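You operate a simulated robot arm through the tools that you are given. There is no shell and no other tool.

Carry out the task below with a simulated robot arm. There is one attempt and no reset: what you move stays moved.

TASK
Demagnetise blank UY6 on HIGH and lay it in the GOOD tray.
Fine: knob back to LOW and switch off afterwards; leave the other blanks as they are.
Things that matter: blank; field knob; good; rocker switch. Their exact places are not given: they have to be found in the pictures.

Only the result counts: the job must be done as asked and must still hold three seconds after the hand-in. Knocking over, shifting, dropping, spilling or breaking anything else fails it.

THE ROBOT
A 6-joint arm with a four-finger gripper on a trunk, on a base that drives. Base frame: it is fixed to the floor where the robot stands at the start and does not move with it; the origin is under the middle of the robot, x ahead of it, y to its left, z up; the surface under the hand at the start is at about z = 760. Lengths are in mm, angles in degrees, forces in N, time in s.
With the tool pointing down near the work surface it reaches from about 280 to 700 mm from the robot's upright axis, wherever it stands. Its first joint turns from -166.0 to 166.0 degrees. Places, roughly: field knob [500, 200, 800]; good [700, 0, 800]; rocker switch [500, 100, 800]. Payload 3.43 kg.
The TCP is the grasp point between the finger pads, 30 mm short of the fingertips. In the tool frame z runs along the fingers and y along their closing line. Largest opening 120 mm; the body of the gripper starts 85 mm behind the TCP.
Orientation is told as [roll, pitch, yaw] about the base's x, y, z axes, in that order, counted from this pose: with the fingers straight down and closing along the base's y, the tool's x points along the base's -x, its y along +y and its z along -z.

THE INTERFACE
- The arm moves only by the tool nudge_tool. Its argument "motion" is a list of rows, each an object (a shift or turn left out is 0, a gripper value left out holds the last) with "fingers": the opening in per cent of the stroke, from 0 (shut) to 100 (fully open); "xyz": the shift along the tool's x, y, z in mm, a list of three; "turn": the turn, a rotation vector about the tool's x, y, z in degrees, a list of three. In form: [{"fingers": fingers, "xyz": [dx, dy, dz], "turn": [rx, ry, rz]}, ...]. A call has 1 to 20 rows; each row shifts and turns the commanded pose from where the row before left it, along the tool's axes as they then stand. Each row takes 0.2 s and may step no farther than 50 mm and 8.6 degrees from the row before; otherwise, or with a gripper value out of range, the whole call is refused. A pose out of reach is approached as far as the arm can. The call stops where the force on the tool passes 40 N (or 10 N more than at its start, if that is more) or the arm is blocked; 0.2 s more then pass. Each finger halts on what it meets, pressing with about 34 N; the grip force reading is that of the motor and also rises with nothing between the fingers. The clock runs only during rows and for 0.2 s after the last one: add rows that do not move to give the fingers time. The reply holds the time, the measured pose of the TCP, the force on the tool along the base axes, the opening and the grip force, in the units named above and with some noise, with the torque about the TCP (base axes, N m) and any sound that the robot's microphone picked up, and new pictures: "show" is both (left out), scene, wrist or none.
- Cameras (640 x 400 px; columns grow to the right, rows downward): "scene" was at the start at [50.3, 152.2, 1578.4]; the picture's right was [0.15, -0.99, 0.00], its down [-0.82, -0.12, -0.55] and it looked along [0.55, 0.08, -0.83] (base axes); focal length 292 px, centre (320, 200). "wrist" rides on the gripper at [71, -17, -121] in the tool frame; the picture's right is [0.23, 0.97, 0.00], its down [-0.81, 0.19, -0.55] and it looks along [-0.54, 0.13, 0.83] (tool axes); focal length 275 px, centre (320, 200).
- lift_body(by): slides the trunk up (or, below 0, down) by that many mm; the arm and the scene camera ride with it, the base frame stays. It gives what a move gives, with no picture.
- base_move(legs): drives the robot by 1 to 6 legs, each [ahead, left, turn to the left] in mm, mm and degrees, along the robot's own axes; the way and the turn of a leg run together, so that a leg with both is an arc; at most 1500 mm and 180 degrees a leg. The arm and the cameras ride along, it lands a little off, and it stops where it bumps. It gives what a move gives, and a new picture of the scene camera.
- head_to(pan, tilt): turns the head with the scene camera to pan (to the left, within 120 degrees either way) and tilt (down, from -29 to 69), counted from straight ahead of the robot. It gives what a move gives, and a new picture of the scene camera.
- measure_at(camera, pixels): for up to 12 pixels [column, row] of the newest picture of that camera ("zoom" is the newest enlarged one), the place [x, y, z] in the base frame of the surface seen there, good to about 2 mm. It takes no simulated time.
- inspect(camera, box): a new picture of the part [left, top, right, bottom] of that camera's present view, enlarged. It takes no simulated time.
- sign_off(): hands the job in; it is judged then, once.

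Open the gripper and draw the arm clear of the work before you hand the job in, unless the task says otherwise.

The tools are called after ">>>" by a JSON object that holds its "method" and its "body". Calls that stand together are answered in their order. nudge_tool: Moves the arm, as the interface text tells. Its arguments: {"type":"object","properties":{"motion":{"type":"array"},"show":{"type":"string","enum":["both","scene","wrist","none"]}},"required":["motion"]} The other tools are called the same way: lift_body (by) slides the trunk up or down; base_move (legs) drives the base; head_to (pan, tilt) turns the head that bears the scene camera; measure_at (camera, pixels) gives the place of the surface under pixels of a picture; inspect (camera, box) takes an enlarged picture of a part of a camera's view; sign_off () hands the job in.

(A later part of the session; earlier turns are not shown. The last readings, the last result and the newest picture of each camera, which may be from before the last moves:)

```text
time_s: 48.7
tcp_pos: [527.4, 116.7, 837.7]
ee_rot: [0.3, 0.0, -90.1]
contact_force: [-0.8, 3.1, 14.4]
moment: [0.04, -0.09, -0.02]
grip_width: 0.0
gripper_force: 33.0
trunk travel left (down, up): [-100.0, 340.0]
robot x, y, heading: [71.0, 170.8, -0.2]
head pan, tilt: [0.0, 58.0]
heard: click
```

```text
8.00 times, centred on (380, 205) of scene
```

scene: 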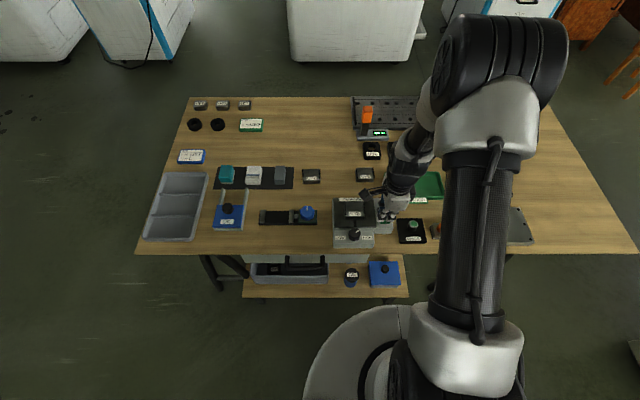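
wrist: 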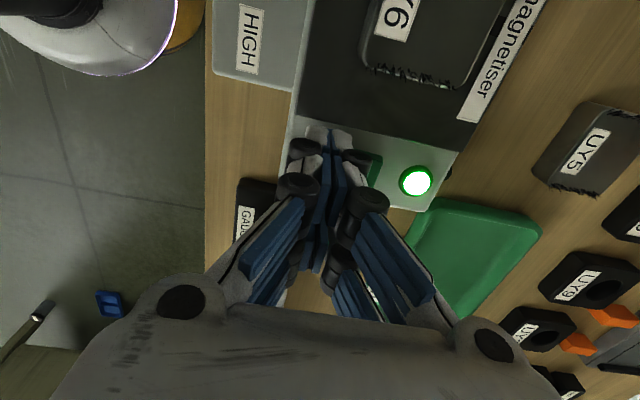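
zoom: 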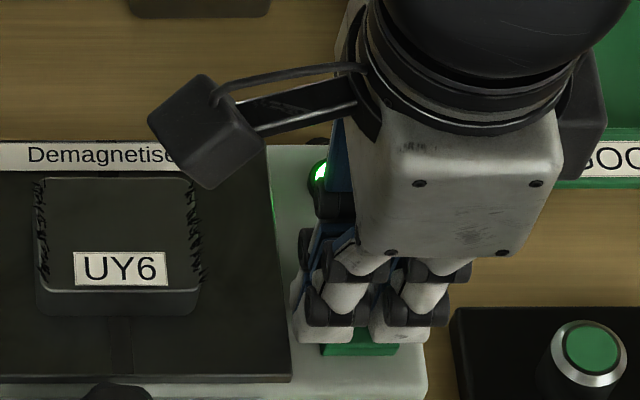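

A click was heard and the lamp at (416,182) is lit: the field is on. I lift off the rocker and watch the filings on UY6.

>>> {"method": "nudge_tool", "body": {"motion": [{"xyz": [0, 0, -10]}, {"xyz": [0, 0, -30]}, {"xyz": [0, 0, 0]}, {"xyz": [0, 0, 0]}], "show": "wrist"}}

>>> {"method": "inspect", "body": {"camera": "scene", "box": [325, 190, 405, 250]}}

```text
time_s: 49.7
tcp_pos: [526.7, 117.7, 879.1]
ee_rot: [0.2, 0.0, -90.1]
contact_force: [0.5, -0.5, 0.2]
moment: [-0.02, 0.02, 0.01]
grip_width: 0.4
gripper_force: 33.2
trunk travel left (down, up): [-100.0, 340.0]
robot x, y, heading: [71.0, 166.0, -0.3]
head pan, tilt: [0.0, 58.0]
```

wrist: 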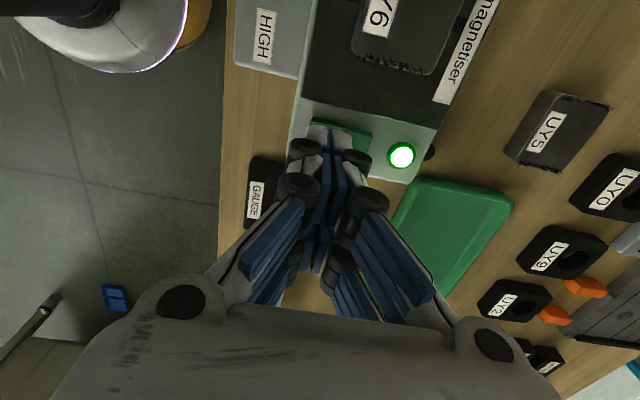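

```text
6.67 times, centred on (365, 220) of scene
```

zoom: 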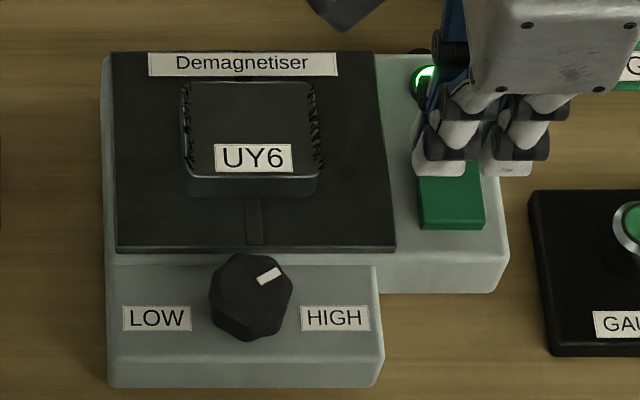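

The filings are still there after ~1.5 s. I wait some seconds with the field on.

>>> {"method": "nudge_tool", "body": {"motion": [{"xyz": [0, 0, 0]}, {"xyz": [0, 0, 0]}, {"xyz": [0, 0, 0]}, {"xyz": [0, 0, 0]}, {"xyz": [0, 0, 0]}, {"xyz": [0, 0, 0]}, {"xyz": [0, 0, 0]}, {"xyz": [0, 0, 0]}, {"xyz": [0, 0, 0]}, {"xyz": [0, 0, 0]}], "show": "none"}}

>>> {"method": "inspect", "body": {"camera": "scene", "box": [325, 190, 405, 250]}}

```text
time_s: 51.9
tcp_pos: [527.2, 116.2, 879.6]
ee_rot: [0.2, 0.0, -90.1]
contact_force: [-0.3, 0.0, 0.4]
moment: [-0.01, -0.01, -0.01]
grip_width: 0.0
gripper_force: 33.8
trunk travel left (down, up): [-100.0, 340.0]
robot x, y, heading: [71.3, 169.0, -0.3]
head pan, tilt: [0.0, 58.0]
```

```text
6.67 times, centred on (365, 220) of scene
```

zoom: 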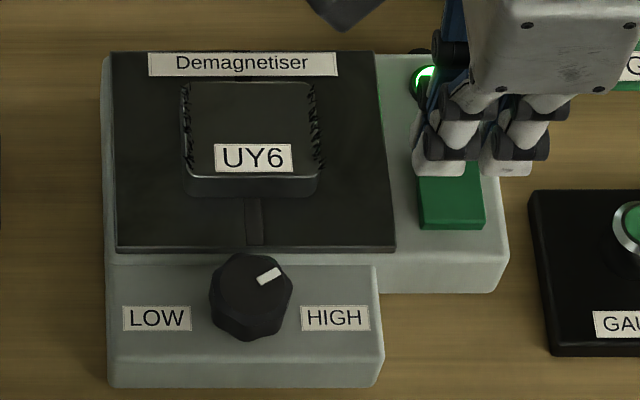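

No change after ~4 s. I wait another 4 s.

>>> {"method": "nudge_tool", "body": {"motion": [{"xyz": [0, 0, 0]}, {"xyz": [0, 0, 0]}, {"xyz": [0, 0, 0]}, {"xyz": [0, 0, 0]}, {"xyz": [0, 0, 0]}, {"xyz": [0, 0, 0]}, {"xyz": [0, 0, 0]}, {"xyz": [0, 0, 0]}, {"xyz": [0, 0, 0]}, {"xyz": [0, 0, 0]}, {"xyz": [0, 0, 0]}, {"xyz": [0, 0, 0]}, {"xyz": [0, 0, 0]}, {"xyz": [0, 0, 0]}, {"xyz": [0, 0, 0]}, {"xyz": [0, 0, 0]}, {"xyz": [0, 0, 0]}, {"xyz": [0, 0, 0]}, {"xyz": [0, 0, 0]}, {"xyz": [0, 0, 0]}], "show": "none"}}

>>> {"method": "inspect", "body": {"camera": "scene", "box": [325, 190, 405, 250]}}

```text
time_s: 56.1
tcp_pos: [527.0, 117.2, 879.4]
ee_rot: [0.1, 0.0, -90.1]
contact_force: [0.4, -0.7, 0.1]
moment: [0.01, 0.02, 0.0]
grip_width: 0.0
gripper_force: 33.1
trunk travel left (down, up): [-100.0, 340.0]
robot x, y, heading: [69.9, 167.4, -0.1]
head pan, tilt: [0.0, 58.0]
```

```text
6.67 times, centred on (365, 220) of scene
```

zoom: 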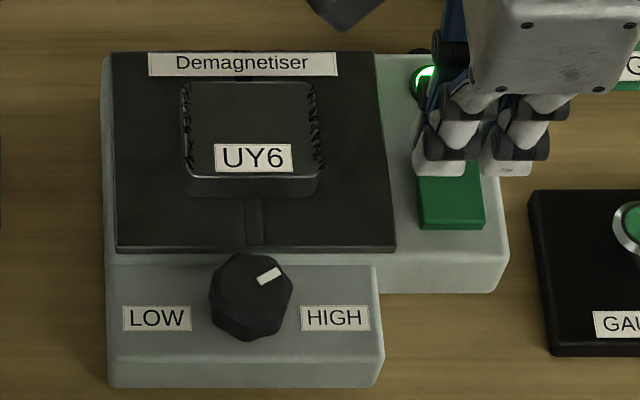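

Just lying there doesn't change the filings; as with a real table demagnetiser, the blank must be drawn slowly away from the field while it's on. I return above UY6 with open fingers to grip it.

>>> {"method": "nudge_tool", "body": {"motion": [{"xyz": [0, 0, -10], "fingers": 62}, {"xyz": [29, 9.3, 0]}, {"xyz": [29, 9.3, 0]}, {"xyz": [30, 9.4, 0]}, {"xyz": [0, 0, 10]}, {"xyz": [0, 0, 0]}], "show": "both"}}

>>> {"method": "inspect", "body": {"camera": "wrist", "box": [220, 60, 420, 240]}}

```text
time_s: 57.5
tcp_pos: [556.6, 206.3, 878.3]
ee_rot: [0.3, 0.0, -90.2]
contact_force: [-1.4, -0.5, 0.1]
moment: [-0.01, -0.02, 0.01]
grip_width: 74.4
gripper_force: 0.0
trunk travel left (down, up): [-100.0, 340.0]
robot x, y, heading: [72.0, 167.3, -0.1]
head pan, tilt: [0.0, 58.0]
```

scene: 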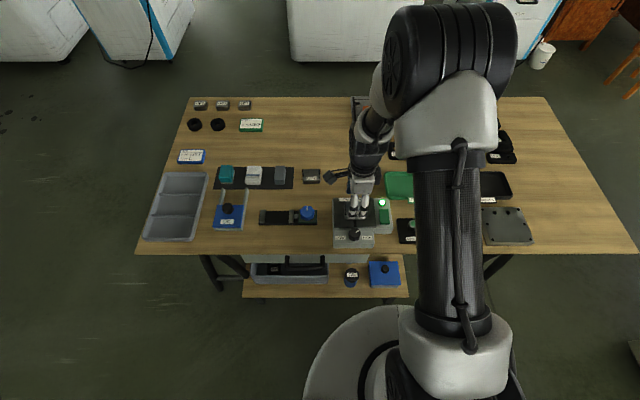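
wrist: 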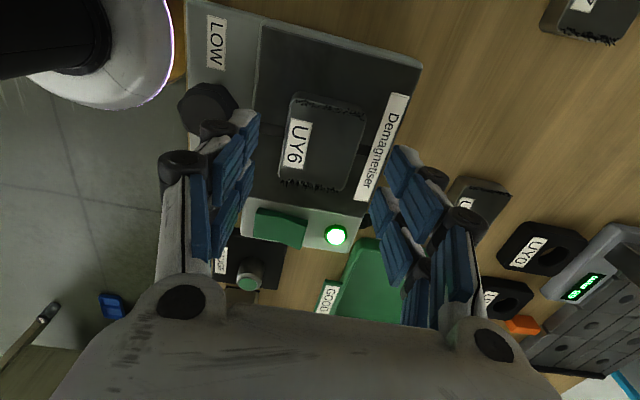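

```text
2.22 times, centred on (320, 150) of wrist
```

zoom: 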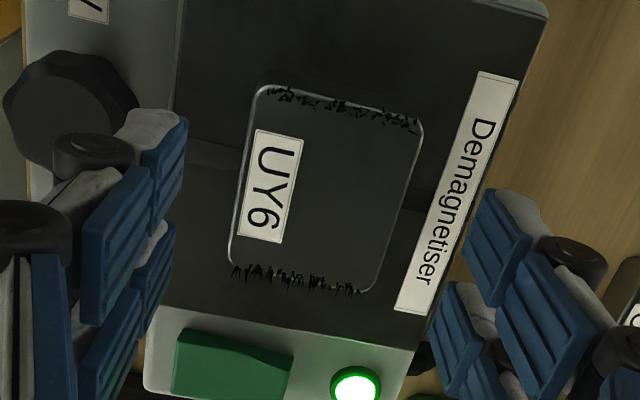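

UY6 is centred between the fingers (at (319,149)). I lower to TCP z≈836 and close.

>>> {"method": "nudge_tool", "body": {"motion": [{"xyz": [0, 0, 20]}, {"xyz": [0, 0, 17]}, {"xyz": [0, 0, 5]}, {"xyz": [0, 0, 0]}, {"fingers": 10}, {"fingers": 10}, {"fingers": 10}, {"fingers": 10}], "show": "wrist"}}

```text
time_s: 59.3
tcp_pos: [555.6, 204.0, 834.9]
ee_rot: [0.3, 0.0, -90.1]
contact_force: [2.9, -0.2, 1.6]
moment: [0.0, -0.25, -0.02]
grip_width: 49.6
gripper_force: 33.8
trunk travel left (down, up): [-100.0, 340.0]
robot x, y, heading: [71.1, 170.4, -0.1]
head pan, tilt: [0.0, 58.0]
```

wrist: 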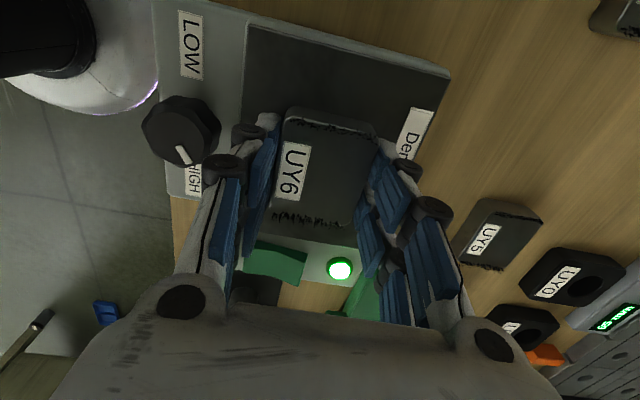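

Gripped (49.6 mm) with the field on. I draw the blank upward very slowly, 2 mm per step, and watch the filings.

>>> {"method": "nudge_tool", "body": {"motion": [{"xyz": [0, 0, -1]}, {"xyz": [0, 0, -2]}, {"xyz": [0, 0, -2]}, {"xyz": [0, 0, -2]}, {"xyz": [0, 0, -2]}, {"xyz": [0, 0, -2]}, {"xyz": [0, 0, -2]}, {"xyz": [0, 0, -2]}, {"xyz": [0, 0, -2]}, {"xyz": [0, 0, -2]}, {"xyz": [0, 0, -2]}, {"xyz": [0, 0, -2]}, {"xyz": [0, 0, -2]}, {"xyz": [0, 0, -2]}, {"xyz": [0, 0, -2]}, {"xyz": [0, 0, -2]}, {"xyz": [0, 0, -2]}, {"xyz": [0, 0, -2]}, {"xyz": [0, 0, -2]}, {"xyz": [0, 0, -2]}], "show": "wrist"}}

>>> {"method": "inspect", "body": {"camera": "wrist", "box": [240, 90, 400, 240]}}

```text
time_s: 63.5
tcp_pos: [557.0, 202.3, 874.6]
ee_rot: [0.2, -0.1, -90.2]
contact_force: [-0.5, -0.6, -5.7]
moment: [-0.01, 0.02, 0.02]
grip_width: 49.8
gripper_force: 33.6
trunk travel left (down, up): [-100.0, 340.0]
robot x, y, heading: [68.0, 167.4, -0.1]
head pan, tilt: [0.0, 58.0]
```

wrist: 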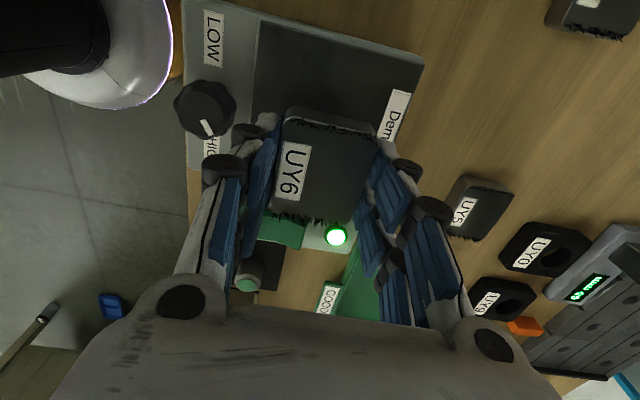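

```text
2.67 times, centred on (320, 165) of wrist
```

zoom: 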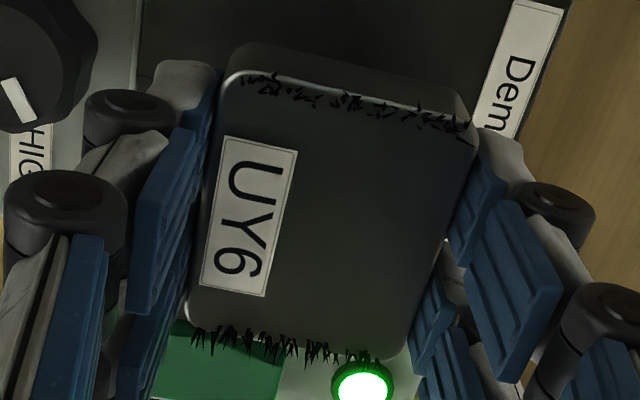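

Still clinging after 40 mm. I continue drawing it away upward slowly with the field on.

>>> {"method": "nudge_tool", "body": {"motion": [{"xyz": [0, 0, -3]}, {"xyz": [0, 0, -3]}, {"xyz": [0, 0, -3]}, {"xyz": [0, 0, -3]}, {"xyz": [0, 0, -3]}, {"xyz": [0, 0, -3]}, {"xyz": [0, 0, -3]}, {"xyz": [0, 0, -3]}, {"xyz": [0, 0, -3]}, {"xyz": [0, 0, -3]}, {"xyz": [0, 0, -3]}, {"xyz": [0, 0, -3]}, {"xyz": [0, 0, -3]}, {"xyz": [0, 0, -3]}, {"xyz": [0, 0, -3]}, {"xyz": [0, 0, -3]}, {"xyz": [0, 0, -3]}, {"xyz": [0, 0, -3]}, {"xyz": [0, 0, -3]}, {"xyz": [0, 0, -3]}], "show": "wrist"}}

>>> {"method": "inspect", "body": {"camera": "wrist", "box": [240, 90, 400, 240]}}

```text
time_s: 67.7
tcp_pos: [557.4, 203.2, 934.3]
ee_rot: [0.2, 0.0, -90.1]
contact_force: [-0.4, 0.3, -4.4]
moment: [0.0, 0.0, -0.03]
grip_width: 49.9
gripper_force: 34.1
trunk travel left (down, up): [-100.0, 340.0]
robot x, y, heading: [69.8, 169.8, -0.2]
head pan, tilt: [0.0, 58.0]
```

wrist: 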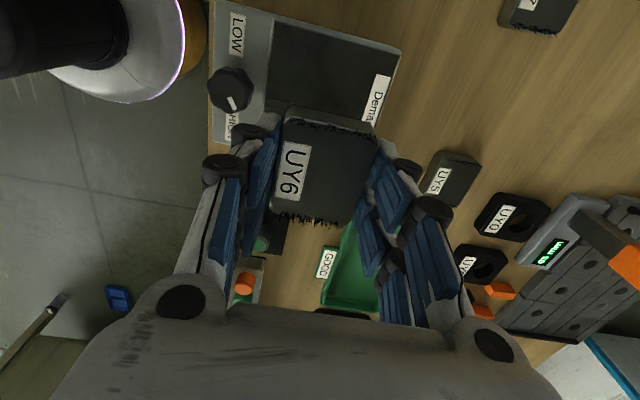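

```text
2.67 times, centred on (320, 165) of wrist
```

zoom: 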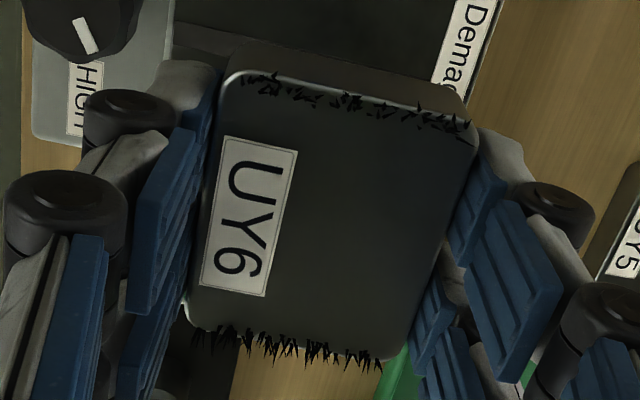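

The filings still cling at 100 mm above the bed. I check the lamp and the blank from the scene camera.

>>> {"method": "inspect", "body": {"camera": "scene", "box": [315, 150, 415, 250]}}

```text
4.00 times, centred on (365, 200) of scene
```

zoom: 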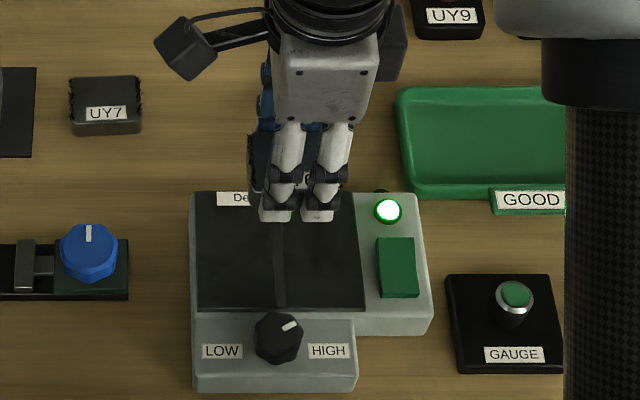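

The lamp is on and the knob on HIGH. I keep drawing the blank away upward slowly.

>>> {"method": "nudge_tool", "body": {"motion": [{"xyz": [0, 0, -3]}, {"xyz": [0, 0, -3]}, {"xyz": [0, 0, -3]}, {"xyz": [0, 0, -3]}, {"xyz": [0, 0, -3]}, {"xyz": [0, 0, -3]}, {"xyz": [0, 0, -3]}, {"xyz": [0, 0, -3]}, {"xyz": [0, 0, -3]}, {"xyz": [0, 0, -3]}, {"xyz": [0, 0, -3]}, {"xyz": [0, 0, -3]}, {"xyz": [0, 0, -3]}, {"xyz": [0, 0, -3]}, {"xyz": [0, 0, -3]}, {"xyz": [0, 0, -3]}, {"xyz": [0, 0, -3]}, {"xyz": [0, 0, -3]}, {"xyz": [0, 0, -3]}, {"xyz": [0, 0, -3]}], "show": "wrist"}}

>>> {"method": "inspect", "body": {"camera": "wrist", "box": [240, 90, 400, 240]}}

```text
time_s: 71.9
tcp_pos: [556.9, 204.5, 994.2]
ee_rot: [0.2, 0.0, -90.0]
contact_force: [0.5, 0.3, -4.4]
moment: [0.0, 0.0, 0.02]
grip_width: 49.8
gripper_force: 33.9
trunk travel left (down, up): [-100.0, 340.0]
robot x, y, heading: [67.3, 169.7, -0.1]
head pan, tilt: [0.0, 58.0]
```

wrist: 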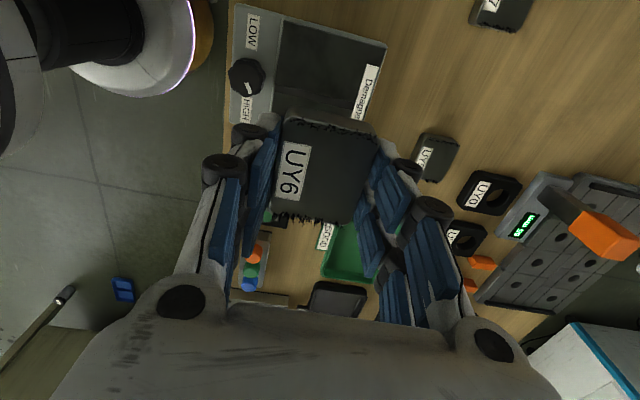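

```text
2.67 times, centred on (320, 165) of wrist
```

zoom: 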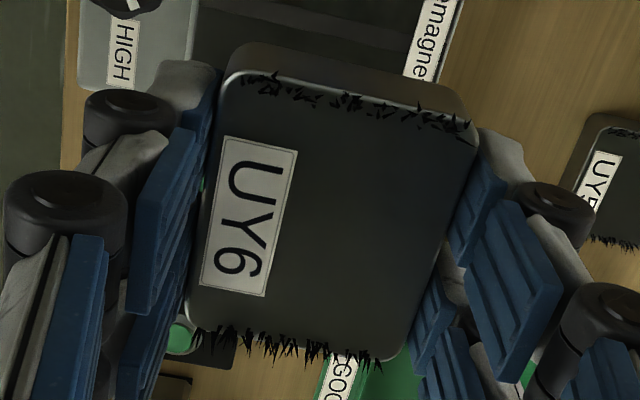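

Filings still cling at 160 mm height. I look at the blank from the scene camera as well, before trying a sideways draw over the poles.

>>> {"method": "inspect", "body": {"camera": "scene", "box": [325, 140, 405, 220]}}

>>> {"method": "inspect", "body": {"camera": "wrist", "box": [270, 190, 370, 240]}}

```text
5.00 times, centred on (365, 180) of scene
```

zoom: 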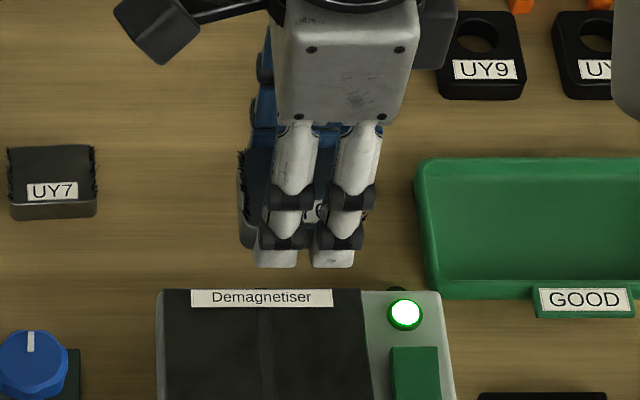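

```text
6.40 times, centred on (320, 215) of wrist
```

zoom: 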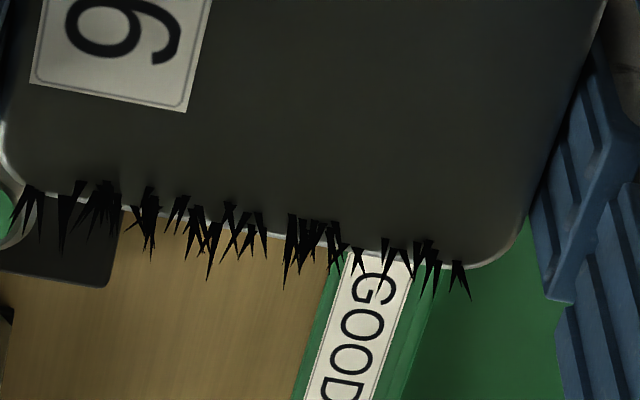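

The filings are plainly still there. I measure the surroundings of the bed (blue-knob fixture, lamp) to plan a slow sideways draw across the poles.

>>> {"method": "measure_at", "body": {"camera": "scene", "pixels": [[308, 208], [308, 213], [316, 216], [265, 216], [290, 210], [301, 218], [333, 215], [384, 203], [379, 214], [320, 207]]}}

```text
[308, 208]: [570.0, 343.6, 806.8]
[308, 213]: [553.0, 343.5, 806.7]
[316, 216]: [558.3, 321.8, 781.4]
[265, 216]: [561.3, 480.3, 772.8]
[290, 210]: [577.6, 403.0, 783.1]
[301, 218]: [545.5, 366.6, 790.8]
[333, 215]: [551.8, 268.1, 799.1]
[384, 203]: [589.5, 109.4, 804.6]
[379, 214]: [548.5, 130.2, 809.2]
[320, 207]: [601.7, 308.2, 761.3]
```

The blank is 160 mm from the bed; perhaps it must go farther out of the field. I draw it another ~80 mm upward slowly.

>>> {"method": "nudge_tool", "body": {"motion": [{"xyz": [0, 0, -4]}, {"xyz": [0, 0, -4]}, {"xyz": [0, 0, -4]}, {"xyz": [0, 0, -4]}, {"xyz": [0, 0, -4]}, {"xyz": [0, 0, -4]}, {"xyz": [0, 0, -4]}, {"xyz": [0, 0, -4]}, {"xyz": [0, 0, -4]}, {"xyz": [0, 0, -4]}, {"xyz": [0, 0, -4]}, {"xyz": [0, 0, -4]}, {"xyz": [0, 0, -4]}, {"xyz": [0, 0, -4]}, {"xyz": [0, 0, -4]}, {"xyz": [0, 0, -4]}, {"xyz": [0, 0, -4]}, {"xyz": [0, 0, -4]}, {"xyz": [0, 0, -4]}, {"xyz": [0, 0, -4]}], "show": "wrist"}}

```text
time_s: 76.1
tcp_pos: [555.5, 204.0, 1074.8]
ee_rot: [0.2, 0.1, -90.1]
contact_force: [0.0, 0.1, -4.3]
moment: [0.0, -0.02, -0.01]
grip_width: 49.7
gripper_force: 33.9
trunk travel left (down, up): [-100.0, 340.0]
robot x, y, heading: [71.2, 171.0, -0.1]
head pan, tilt: [0.0, 58.0]
```

wrist: 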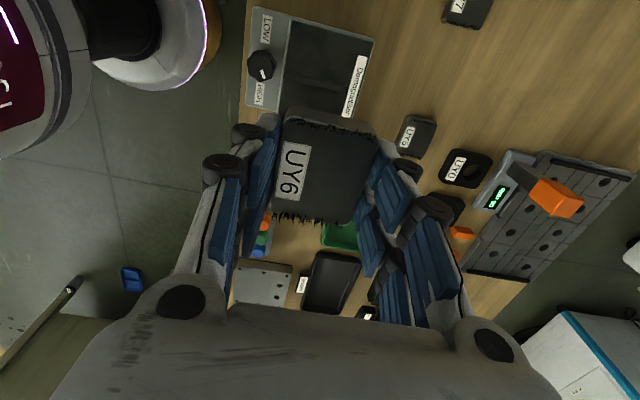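

No change at 240 mm height. I move it sideways toward the tray slowly, to see whether horizontal distance from the bed matters.

>>> {"method": "nudge_tool", "body": {"motion": [{"xyz": [-2, 1, 0]}, {"xyz": [-4, 2, 0]}, {"xyz": [-5, 2.5, 0]}, {"xyz": [-5, 2.5, 0]}, {"xyz": [-5, 2.5, 0]}, {"xyz": [-5, 2.5, 0]}, {"xyz": [-5, 2.5, 0]}, {"xyz": [-5, 2.5, 0]}, {"xyz": [-5, 2.5, 0]}, {"xyz": [-5, 2.5, 0]}, {"xyz": [-5, 2.5, 0]}, {"xyz": [-5, 2.5, 0]}, {"xyz": [-5, 2.5, 0]}, {"xyz": [-5, 2.5, 0]}, {"xyz": [-5, 2.5, 0]}, {"xyz": [-5, 2.5, 0]}, {"xyz": [-5, 2.5, 0]}, {"xyz": [-5, 2.5, 0]}, {"xyz": [-5, 2.5, 0]}, {"xyz": [-2, 1, 0]}], "show": "wrist"}}

```text
time_s: 80.3
tcp_pos: [601.9, 107.6, 1074.2]
ee_rot: [0.2, 0.0, -90.2]
contact_force: [-0.2, -0.3, -4.8]
moment: [0.02, -0.01, 0.01]
grip_width: 49.8
gripper_force: 33.8
trunk travel left (down, up): [-100.0, 340.0]
robot x, y, heading: [73.6, 168.7, -0.2]
head pan, tilt: [0.0, 58.0]
```

wrist: 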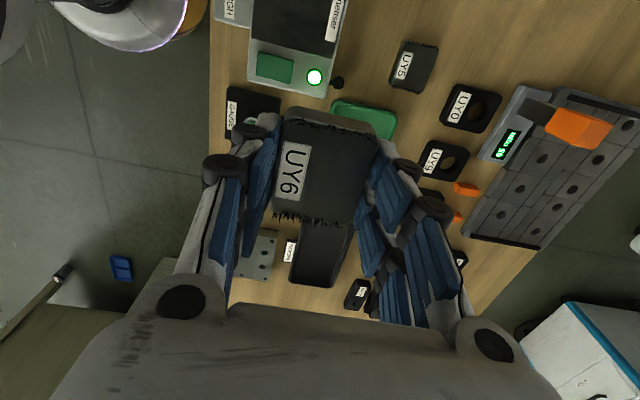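

No change there either. I bring the blank back over the bed to try a slow draw close along the bed surface.

>>> {"method": "nudge_tool", "body": {"motion": [{"xyz": [4, -2, 0]}, {"xyz": [8, -4, 0]}, {"xyz": [12, -6, 0]}, {"xyz": [15, -7.5, 0]}, {"xyz": [15, -7.5, 0]}, {"xyz": [15, -7.5, 0]}, {"xyz": [12, -6, 0]}, {"xyz": [8, -4, 0]}, {"xyz": [4, -2, 0]}, {"xyz": [0, 0, 5]}, {"xyz": [0, 0, 10]}, {"xyz": [0, 0, 15]}, {"xyz": [0, 0, 15]}, {"xyz": [0, 0, 15]}, {"xyz": [0, 0, 15]}, {"xyz": [0, 0, 15]}, {"xyz": [0, 0, 15]}, {"xyz": [0, 0, 10]}, {"xyz": [0, 0, 5]}, {"xyz": [0, 0, 0]}], "show": "none"}}

>>> {"method": "nudge_tool", "body": {"motion": [{"xyz": [0, 0, 5]}, {"xyz": [0, 0, 10]}, {"xyz": [0, 0, 15]}, {"xyz": [0, 0, 15]}, {"xyz": [0, 0, 15]}, {"xyz": [0, 0, 12]}, {"xyz": [0, 0, 9]}, {"xyz": [0, 0, 6]}, {"xyz": [0, 0, 3]}, {"xyz": [0, 0, 0]}], "show": "both"}}

```text
time_s: 84.5
tcp_pos: [556.1, 204.9, 952.9]
ee_rot: [0.1, 0.0, -90.1]
contact_force: [-1.3, -0.3, -5.5]
moment: [-0.01, 0.02, 0.01]
grip_width: 49.6
gripper_force: 33.9
trunk travel left (down, up): [-100.0, 340.0]
robot x, y, heading: [73.5, 168.9, -0.0]
head pan, tilt: [0.0, 58.0]
```

```text
time_s: 86.7
tcp_pos: [555.3, 205.1, 864.6]
ee_rot: [0.2, -0.1, -90.1]
contact_force: [0.3, 0.0, -5.1]
moment: [-0.02, 0.02, -0.01]
grip_width: 49.7
gripper_force: 33.7
trunk travel left (down, up): [-100.0, 340.0]
robot x, y, heading: [72.6, 169.5, -0.3]
head pan, tilt: [0.0, 58.0]
```

scene: 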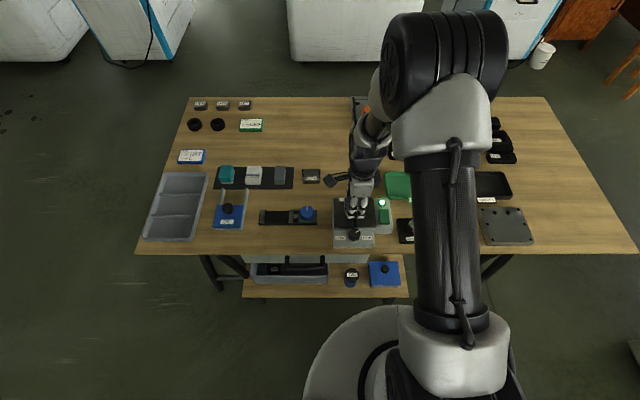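
wrist: 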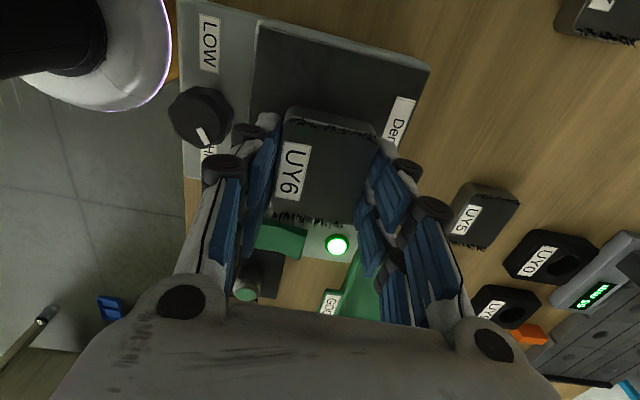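

I lower the blank to light contact with the bed, ready for a slow horizontal draw.

>>> {"method": "nudge_tool", "body": {"motion": [{"xyz": [0, 0, 6]}, {"xyz": [0, 0, 8]}, {"xyz": [0, 0, 7]}, {"xyz": [0, 0, 4]}, {"xyz": [0, 0, 2]}, {"xyz": [0, 0, 0]}], "show": "none"}}

```text
time_s: 88.1
tcp_pos: [556.9, 205.8, 836.8]
ee_rot: [0.2, 0.0, -90.1]
contact_force: [0.0, 0.2, -5.0]
moment: [0.05, -0.02, -0.02]
grip_width: 49.9
gripper_force: 33.8
trunk travel left (down, up): [-100.0, 340.0]
robot x, y, heading: [69.3, 164.8, 0.1]
head pan, tilt: [0.0, 58.0]
```

Nearly touching. I lower 0.8 mm and draw it slowly along +x (tool y), 2 mm per step, with the field on.

>>> {"method": "nudge_tool", "body": {"motion": [{"xyz": [0, 0, 0.8]}, {"xyz": [0, 1, 0]}, {"xyz": [0, 2, 0]}, {"xyz": [0, 2, 0]}, {"xyz": [0, 2, 0]}, {"xyz": [0, 2, 0]}, {"xyz": [0, 2, 0]}, {"xyz": [0, 2, 0]}, {"xyz": [0, 2, 0]}, {"xyz": [0, 2, 0]}, {"xyz": [0, 2, 0]}, {"xyz": [0, 2, 0]}, {"xyz": [0, 2, 0]}, {"xyz": [0, 2, 0]}, {"xyz": [0, 2, 0]}, {"xyz": [0, 2, 0]}, {"xyz": [0, 2, 0]}, {"xyz": [0, 2, 0]}, {"xyz": [0, 2, 0]}, {"xyz": [0, 2, 0]}], "show": "wrist"}}

>>> {"method": "inspect", "body": {"camera": "wrist", "box": [240, 90, 400, 240]}}

```text
time_s: 92.3
tcp_pos: [594.1, 204.7, 835.0]
ee_rot: [0.1, 0.0, -90.1]
contact_force: [0.1, 0.5, -4.4]
moment: [-0.04, 0.0, 0.02]
grip_width: 49.6
gripper_force: 33.9
trunk travel left (down, up): [-100.0, 340.0]
robot x, y, heading: [71.3, 169.9, -0.0]
head pan, tilt: [0.0, 58.0]
```

wrist: 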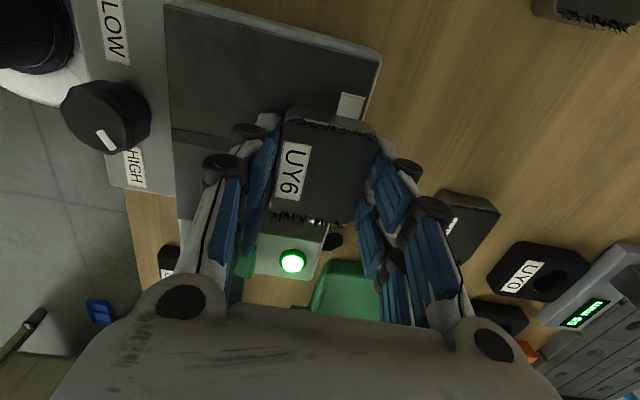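

```text
2.67 times, centred on (320, 165) of wrist
```

zoom: 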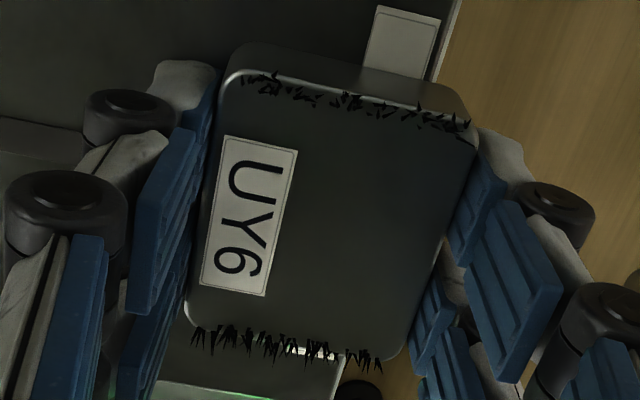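

Still filings at x 594. I keep drawing it slowly off the bed's back edge.

>>> {"method": "nudge_tool", "body": {"motion": [{"xyz": [0, 2.5, 0]}, {"xyz": [0, 2.5, 0]}, {"xyz": [0, 2.5, 0]}, {"xyz": [0, 2.5, 0]}, {"xyz": [0, 2.5, 0]}, {"xyz": [0, 2.5, 0]}, {"xyz": [0, 2.5, 0]}, {"xyz": [0, 2.5, 0]}, {"xyz": [0, 2.5, 0]}, {"xyz": [0, 2.5, 0]}, {"xyz": [0, 2.5, 0]}, {"xyz": [0, 2.5, 0]}, {"xyz": [0, 2.5, 0]}, {"xyz": [0, 2.5, 0]}, {"xyz": [0, 2.5, 0]}, {"xyz": [0, 2.5, 0]}, {"xyz": [0, 2.5, 0]}, {"xyz": [0, 2.5, 0]}, {"xyz": [0, 2.5, 0]}, {"xyz": [0, 2.5, 0]}], "show": "wrist"}}

>>> {"method": "inspect", "body": {"camera": "wrist", "box": [240, 90, 400, 240]}}

```text
time_s: 96.5
tcp_pos: [643.5, 203.2, 836.8]
ee_rot: [0.2, 0.0, -90.3]
contact_force: [-0.6, -0.3, -4.6]
moment: [0.0, -0.01, -0.02]
grip_width: 49.5
gripper_force: 34.0
trunk travel left (down, up): [-100.0, 340.0]
robot x, y, heading: [69.7, 169.9, -0.2]
head pan, tilt: [0.0, 58.0]
```

wrist: 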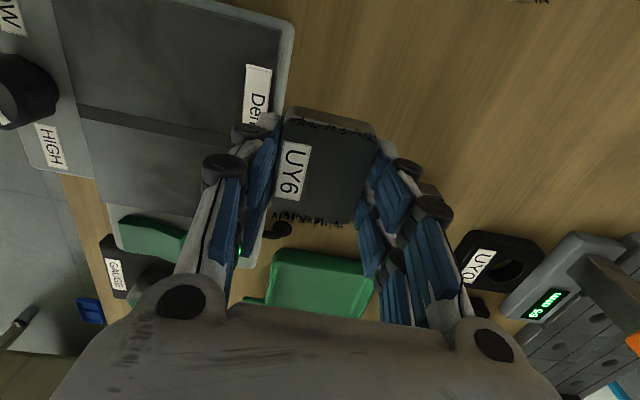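

```text
2.67 times, centred on (320, 165) of wrist
```

zoom: 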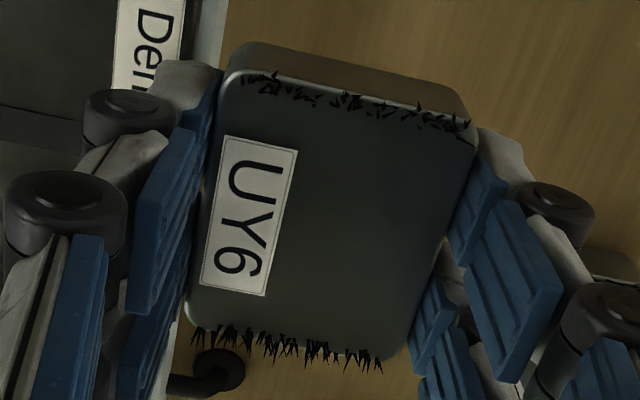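

Off the bed but still magnetised. I continue 45 mm more along +x (clear of UY5/UY7, whose tops are at 780).

>>> {"method": "nudge_tool", "body": {"motion": [{"xyz": [0, 2.5, 0]}, {"xyz": [0, 2.5, 0]}, {"xyz": [0, 2.5, 0]}, {"xyz": [0, 2.5, 0]}, {"xyz": [0, 2.5, 0]}, {"xyz": [0, 2.5, 0]}, {"xyz": [0, 2.5, 0]}, {"xyz": [0, 2.5, 0]}, {"xyz": [0, 2.5, 0]}, {"xyz": [0, 2.5, 0]}, {"xyz": [0, 2.5, 0]}, {"xyz": [0, 2.5, 0]}, {"xyz": [0, 2.5, 0]}, {"xyz": [0, 2.5, 0]}, {"xyz": [0, 2.5, 0]}, {"xyz": [0, 2.5, 0]}, {"xyz": [0, 2.5, 0]}, {"xyz": [0, 2.5, 0]}], "show": "wrist"}}

>>> {"method": "inspect", "body": {"camera": "wrist", "box": [240, 90, 400, 240]}}

>>> {"method": "inspect", "body": {"camera": "scene", "box": [315, 160, 415, 250]}}

```text
time_s: 100.3
tcp_pos: [688.2, 203.4, 835.8]
ee_rot: [0.2, 0.0, -90.1]
contact_force: [-0.2, -0.3, -3.7]
moment: [0.0, 0.0, -0.02]
grip_width: 49.5
gripper_force: 34.0
trunk travel left (down, up): [-100.0, 340.0]
robot x, y, heading: [69.4, 168.7, -0.2]
head pan, tilt: [0.0, 58.0]
```

wrist: 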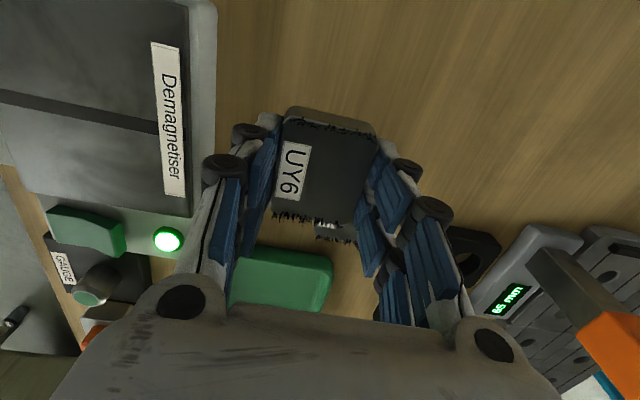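

```text
2.67 times, centred on (320, 165) of wrist
```

zoom: 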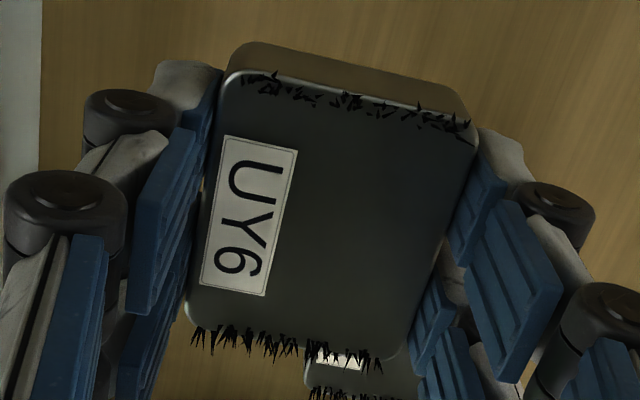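

```text
4.44 times, centred on (365, 205) of scene
```

zoom: 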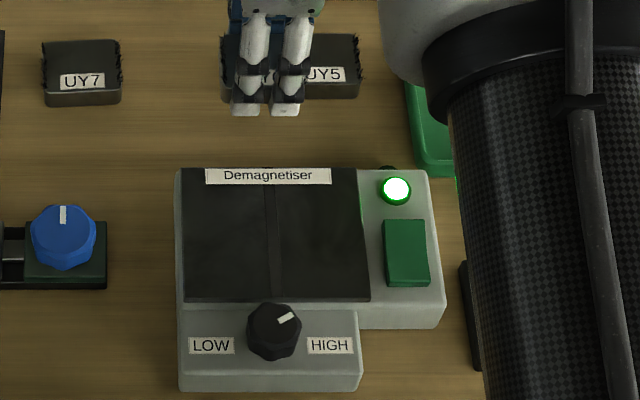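

Drawing it off in either direction changed nothing, so the field may not be at full HIGH yet (the knob gave no click and no stop was felt). I bring the blank back to the bed centre, raised 10 mm for clearance.

>>> {"method": "nudge_tool", "body": {"motion": [{"xyz": [0, 0, -4]}, {"xyz": [0, 0, -6]}, {"xyz": [0, -4, 0]}, {"xyz": [0, -8, 0]}, {"xyz": [0, -12, 0]}, {"xyz": [0, -14, 0]}, {"xyz": [0, -14, 0]}, {"xyz": [0, -14, 0]}, {"xyz": [0, -14, 0]}, {"xyz": [0, -14, 0]}, {"xyz": [0, -14, 0]}, {"xyz": [0, -12, 0]}, {"xyz": [0, -8, 0]}, {"xyz": [0, -4, 0]}, {"xyz": [0, 0, 0]}], "show": "wrist"}}

```text
time_s: 103.5
tcp_pos: [556.7, 203.8, 845.6]
ee_rot: [0.3, 0.0, -90.1]
contact_force: [0.5, -0.5, -3.8]
moment: [0.0, -0.03, 0.03]
grip_width: 49.6
gripper_force: 33.9
trunk travel left (down, up): [-100.0, 340.0]
robot x, y, heading: [65.3, 167.0, -0.1]
head pan, tilt: [0.0, 58.0]
```

wrist: 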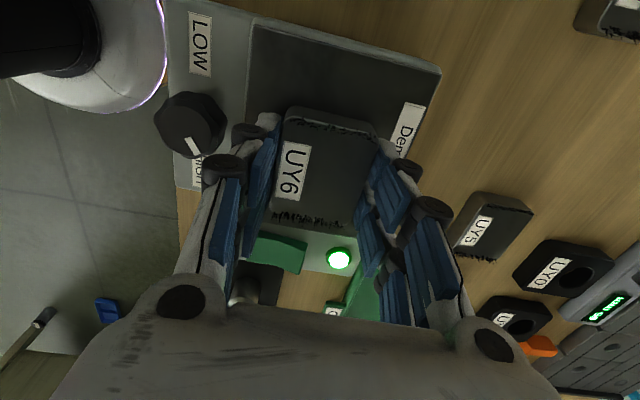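

I lower the blank onto the bed and release it.

>>> {"method": "nudge_tool", "body": {"motion": [{"xyz": [0, 0, 3]}, {"xyz": [0, 0, 3]}, {"xyz": [0, 0, 2]}, {"xyz": [0, 0, 1]}, {"xyz": [0, 0, 1]}, {"xyz": [0, 0, 0]}], "show": "none"}}

```text
time_s: 104.9
tcp_pos: [556.9, 203.3, 836.0]
ee_rot: [0.2, 0.1, -90.1]
contact_force: [0.2, -1.0, -4.2]
moment: [-0.02, -0.02, -0.01]
grip_width: 50.0
gripper_force: 33.8
trunk travel left (down, up): [-100.0, 340.0]
robot x, y, heading: [70.5, 174.4, 0.0]
head pan, tilt: [0.0, 58.0]
```

Still −4.2 N; I lower another 1.2 mm to make contact before opening.

>>> {"method": "nudge_tool", "body": {"motion": [{"xyz": [0, 0, 0.7]}, {"xyz": [0, 0, 0.6]}, {"xyz": [0, 0, 0]}], "show": "none"}}

```text
time_s: 105.7
tcp_pos: [555.0, 203.7, 834.6]
ee_rot: [0.3, 0.0, -90.1]
contact_force: [-0.6, -1.0, -1.5]
moment: [0.03, -0.03, -0.02]
grip_width: 49.6
gripper_force: 33.8
trunk travel left (down, up): [-100.0, 340.0]
robot x, y, heading: [73.2, 170.1, 0.2]
head pan, tilt: [0.0, 58.0]
```

Contact made (−1.5 N). I open, rise, and move over the knob at yaw −57 to grip along the pointer.

>>> {"method": "nudge_tool", "body": {"motion": [{"fingers": 46}, {"fingers": 52}, {"fingers": 58}, {"xyz": [0, 0, -5]}, {"xyz": [0, 0, -20]}, {"xyz": [0, 0, -40]}, {"xyz": [0, 0, -15]}, {"xyz": [1.5, -25.5, 0]}, {"xyz": [1.5, -25.5, 0]}, {"xyz": [1.4, -25.7, 0]}, {"turn": [0, 0, -8], "fingers": 46}, {"turn": [0, 0, -8]}, {"turn": [0, 0, -8]}, {"turn": [0, 0, -8]}, {"xyz": [0, 0, 0]}], "show": "both"}}

>>> {"method": "inspect", "body": {"camera": "wrist", "box": [260, 70, 380, 170]}}

```text
time_s: 108.9
tcp_pos: [478.9, 209.2, 914.4]
ee_rot: [0.3, -0.1, -58.0]
contact_force: [0.6, 1.0, 0.9]
moment: [0.01, -0.02, 0.01]
grip_width: 55.4
gripper_force: 0.1
trunk travel left (down, up): [-100.0, 340.0]
robot x, y, heading: [72.8, 168.4, -0.2]
head pan, tilt: [0.0, 58.0]
```

scene: 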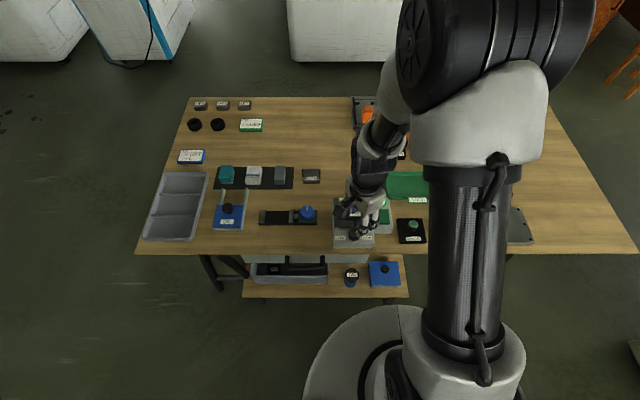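
wrist: 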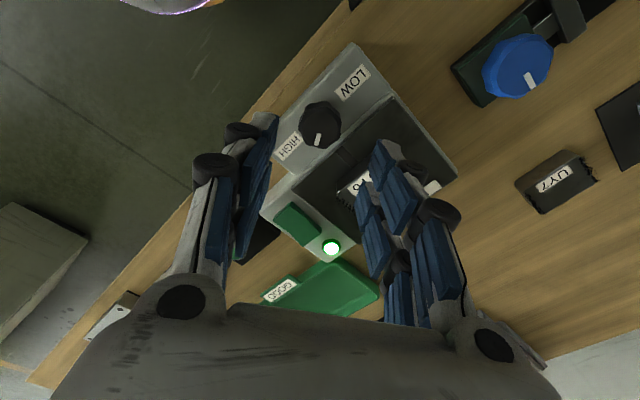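

```text
4.00 times, centred on (320, 120) of wrist
```

zoom: 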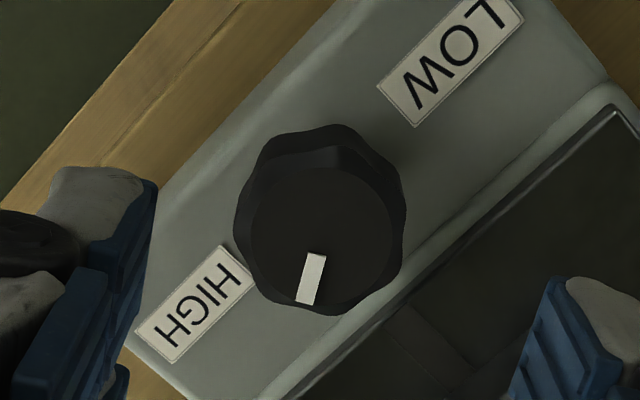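

The pointer still points about the same; UY6 lies at (355,185) behind. I narrow the fingers to 48 mm, descend beside the knob and check centring.

>>> {"method": "nudge_tool", "body": {"motion": [{"fingers": 40}, {"xyz": [0, 0, 30]}, {"xyz": [0, 0, 30]}, {"xyz": [0, 0, 14]}, {"xyz": [0, 0, 0]}], "show": "both"}}

>>> {"method": "inspect", "body": {"camera": "wrist", "box": [230, 80, 420, 220]}}

>>> {"method": "inspect", "body": {"camera": "scene", "box": [325, 190, 405, 250]}}

```text
time_s: 110.1
tcp_pos: [479.3, 206.8, 841.2]
ee_rot: [0.2, -0.1, -58.1]
contact_force: [0.2, 0.7, 0.5]
moment: [0.03, 0.0, 0.03]
grip_width: 47.8
gripper_force: 0.0
trunk travel left (down, up): [-100.0, 340.0]
robot x, y, heading: [69.3, 167.5, -0.1]
head pan, tilt: [0.0, 58.0]
```

scene: 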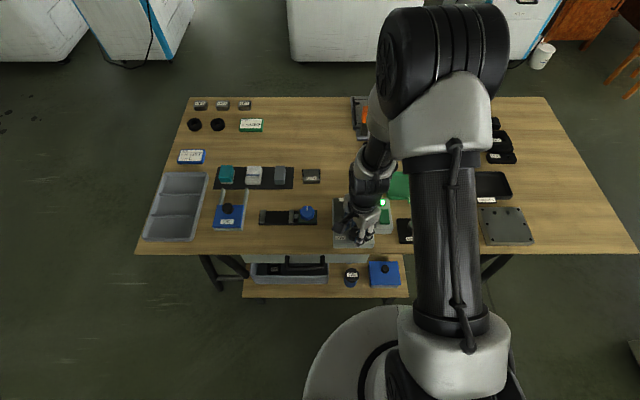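
wrist: 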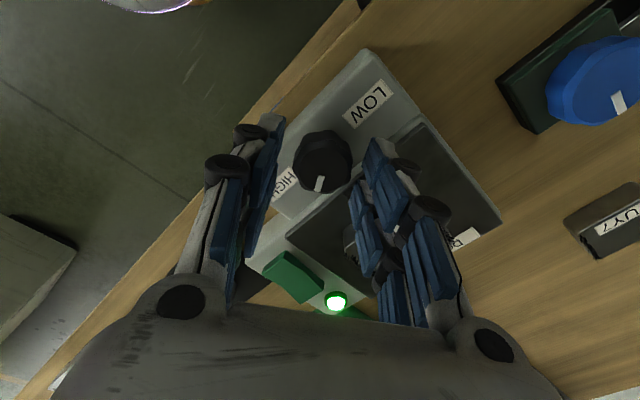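

```text
2.86 times, centred on (325, 150) of wrist
```

zoom: 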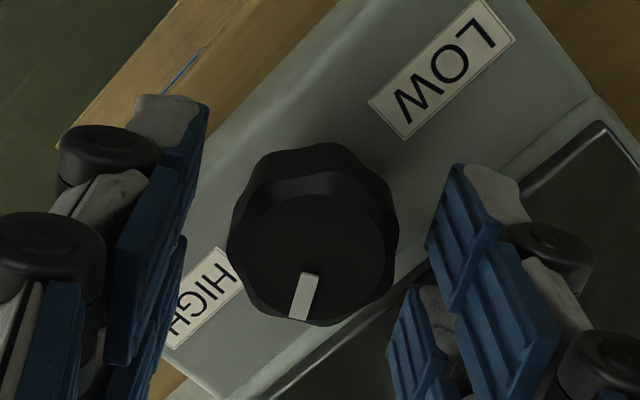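

```text
6.67 times, centred on (365, 220) of scene
```

zoom: 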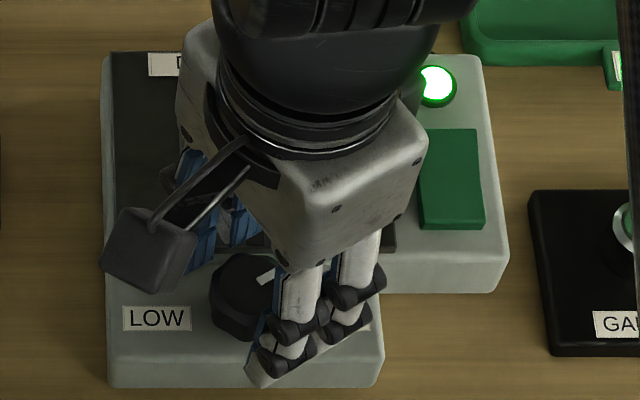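

The knob's centre is ~2 mm off along the closing axis. I correct, close, and turn further clockwise watching for a stop or click.

>>> {"method": "nudge_tool", "body": {"motion": [{"xyz": [0.8, 1.8, 1.5]}, {"xyz": [0, 0, 0]}, {"fingers": 20}, {"fingers": 20}, {"fingers": 20}, {"turn": [0, 0, 4]}, {"turn": [0, 0, 4]}, {"turn": [0, 0, 0]}], "show": "wrist"}}

>>> {"method": "inspect", "body": {"camera": "wrist", "box": [230, 80, 420, 220]}}

```text
time_s: 111.9
tcp_pos: [481.5, 209.0, 840.3]
ee_rot: [0.0, -0.1, -66.2]
contact_force: [-7.0, -3.7, -1.6]
moment: [-0.12, 0.31, 0.23]
grip_width: 32.1
gripper_force: 44.8
trunk travel left (down, up): [-100.0, 340.0]
robot x, y, heading: [71.0, 168.8, -0.2]
head pan, tilt: [0.0, 58.0]
```

wrist: 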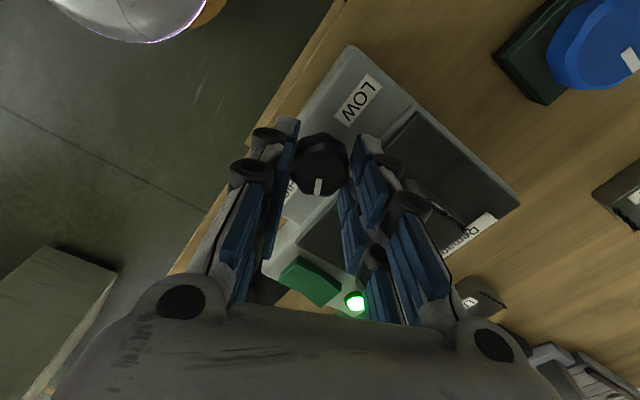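

```text
2.86 times, centred on (325, 150) of wrist
```

zoom: 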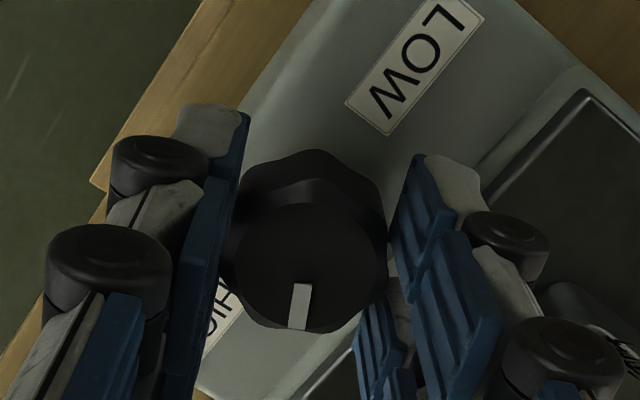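

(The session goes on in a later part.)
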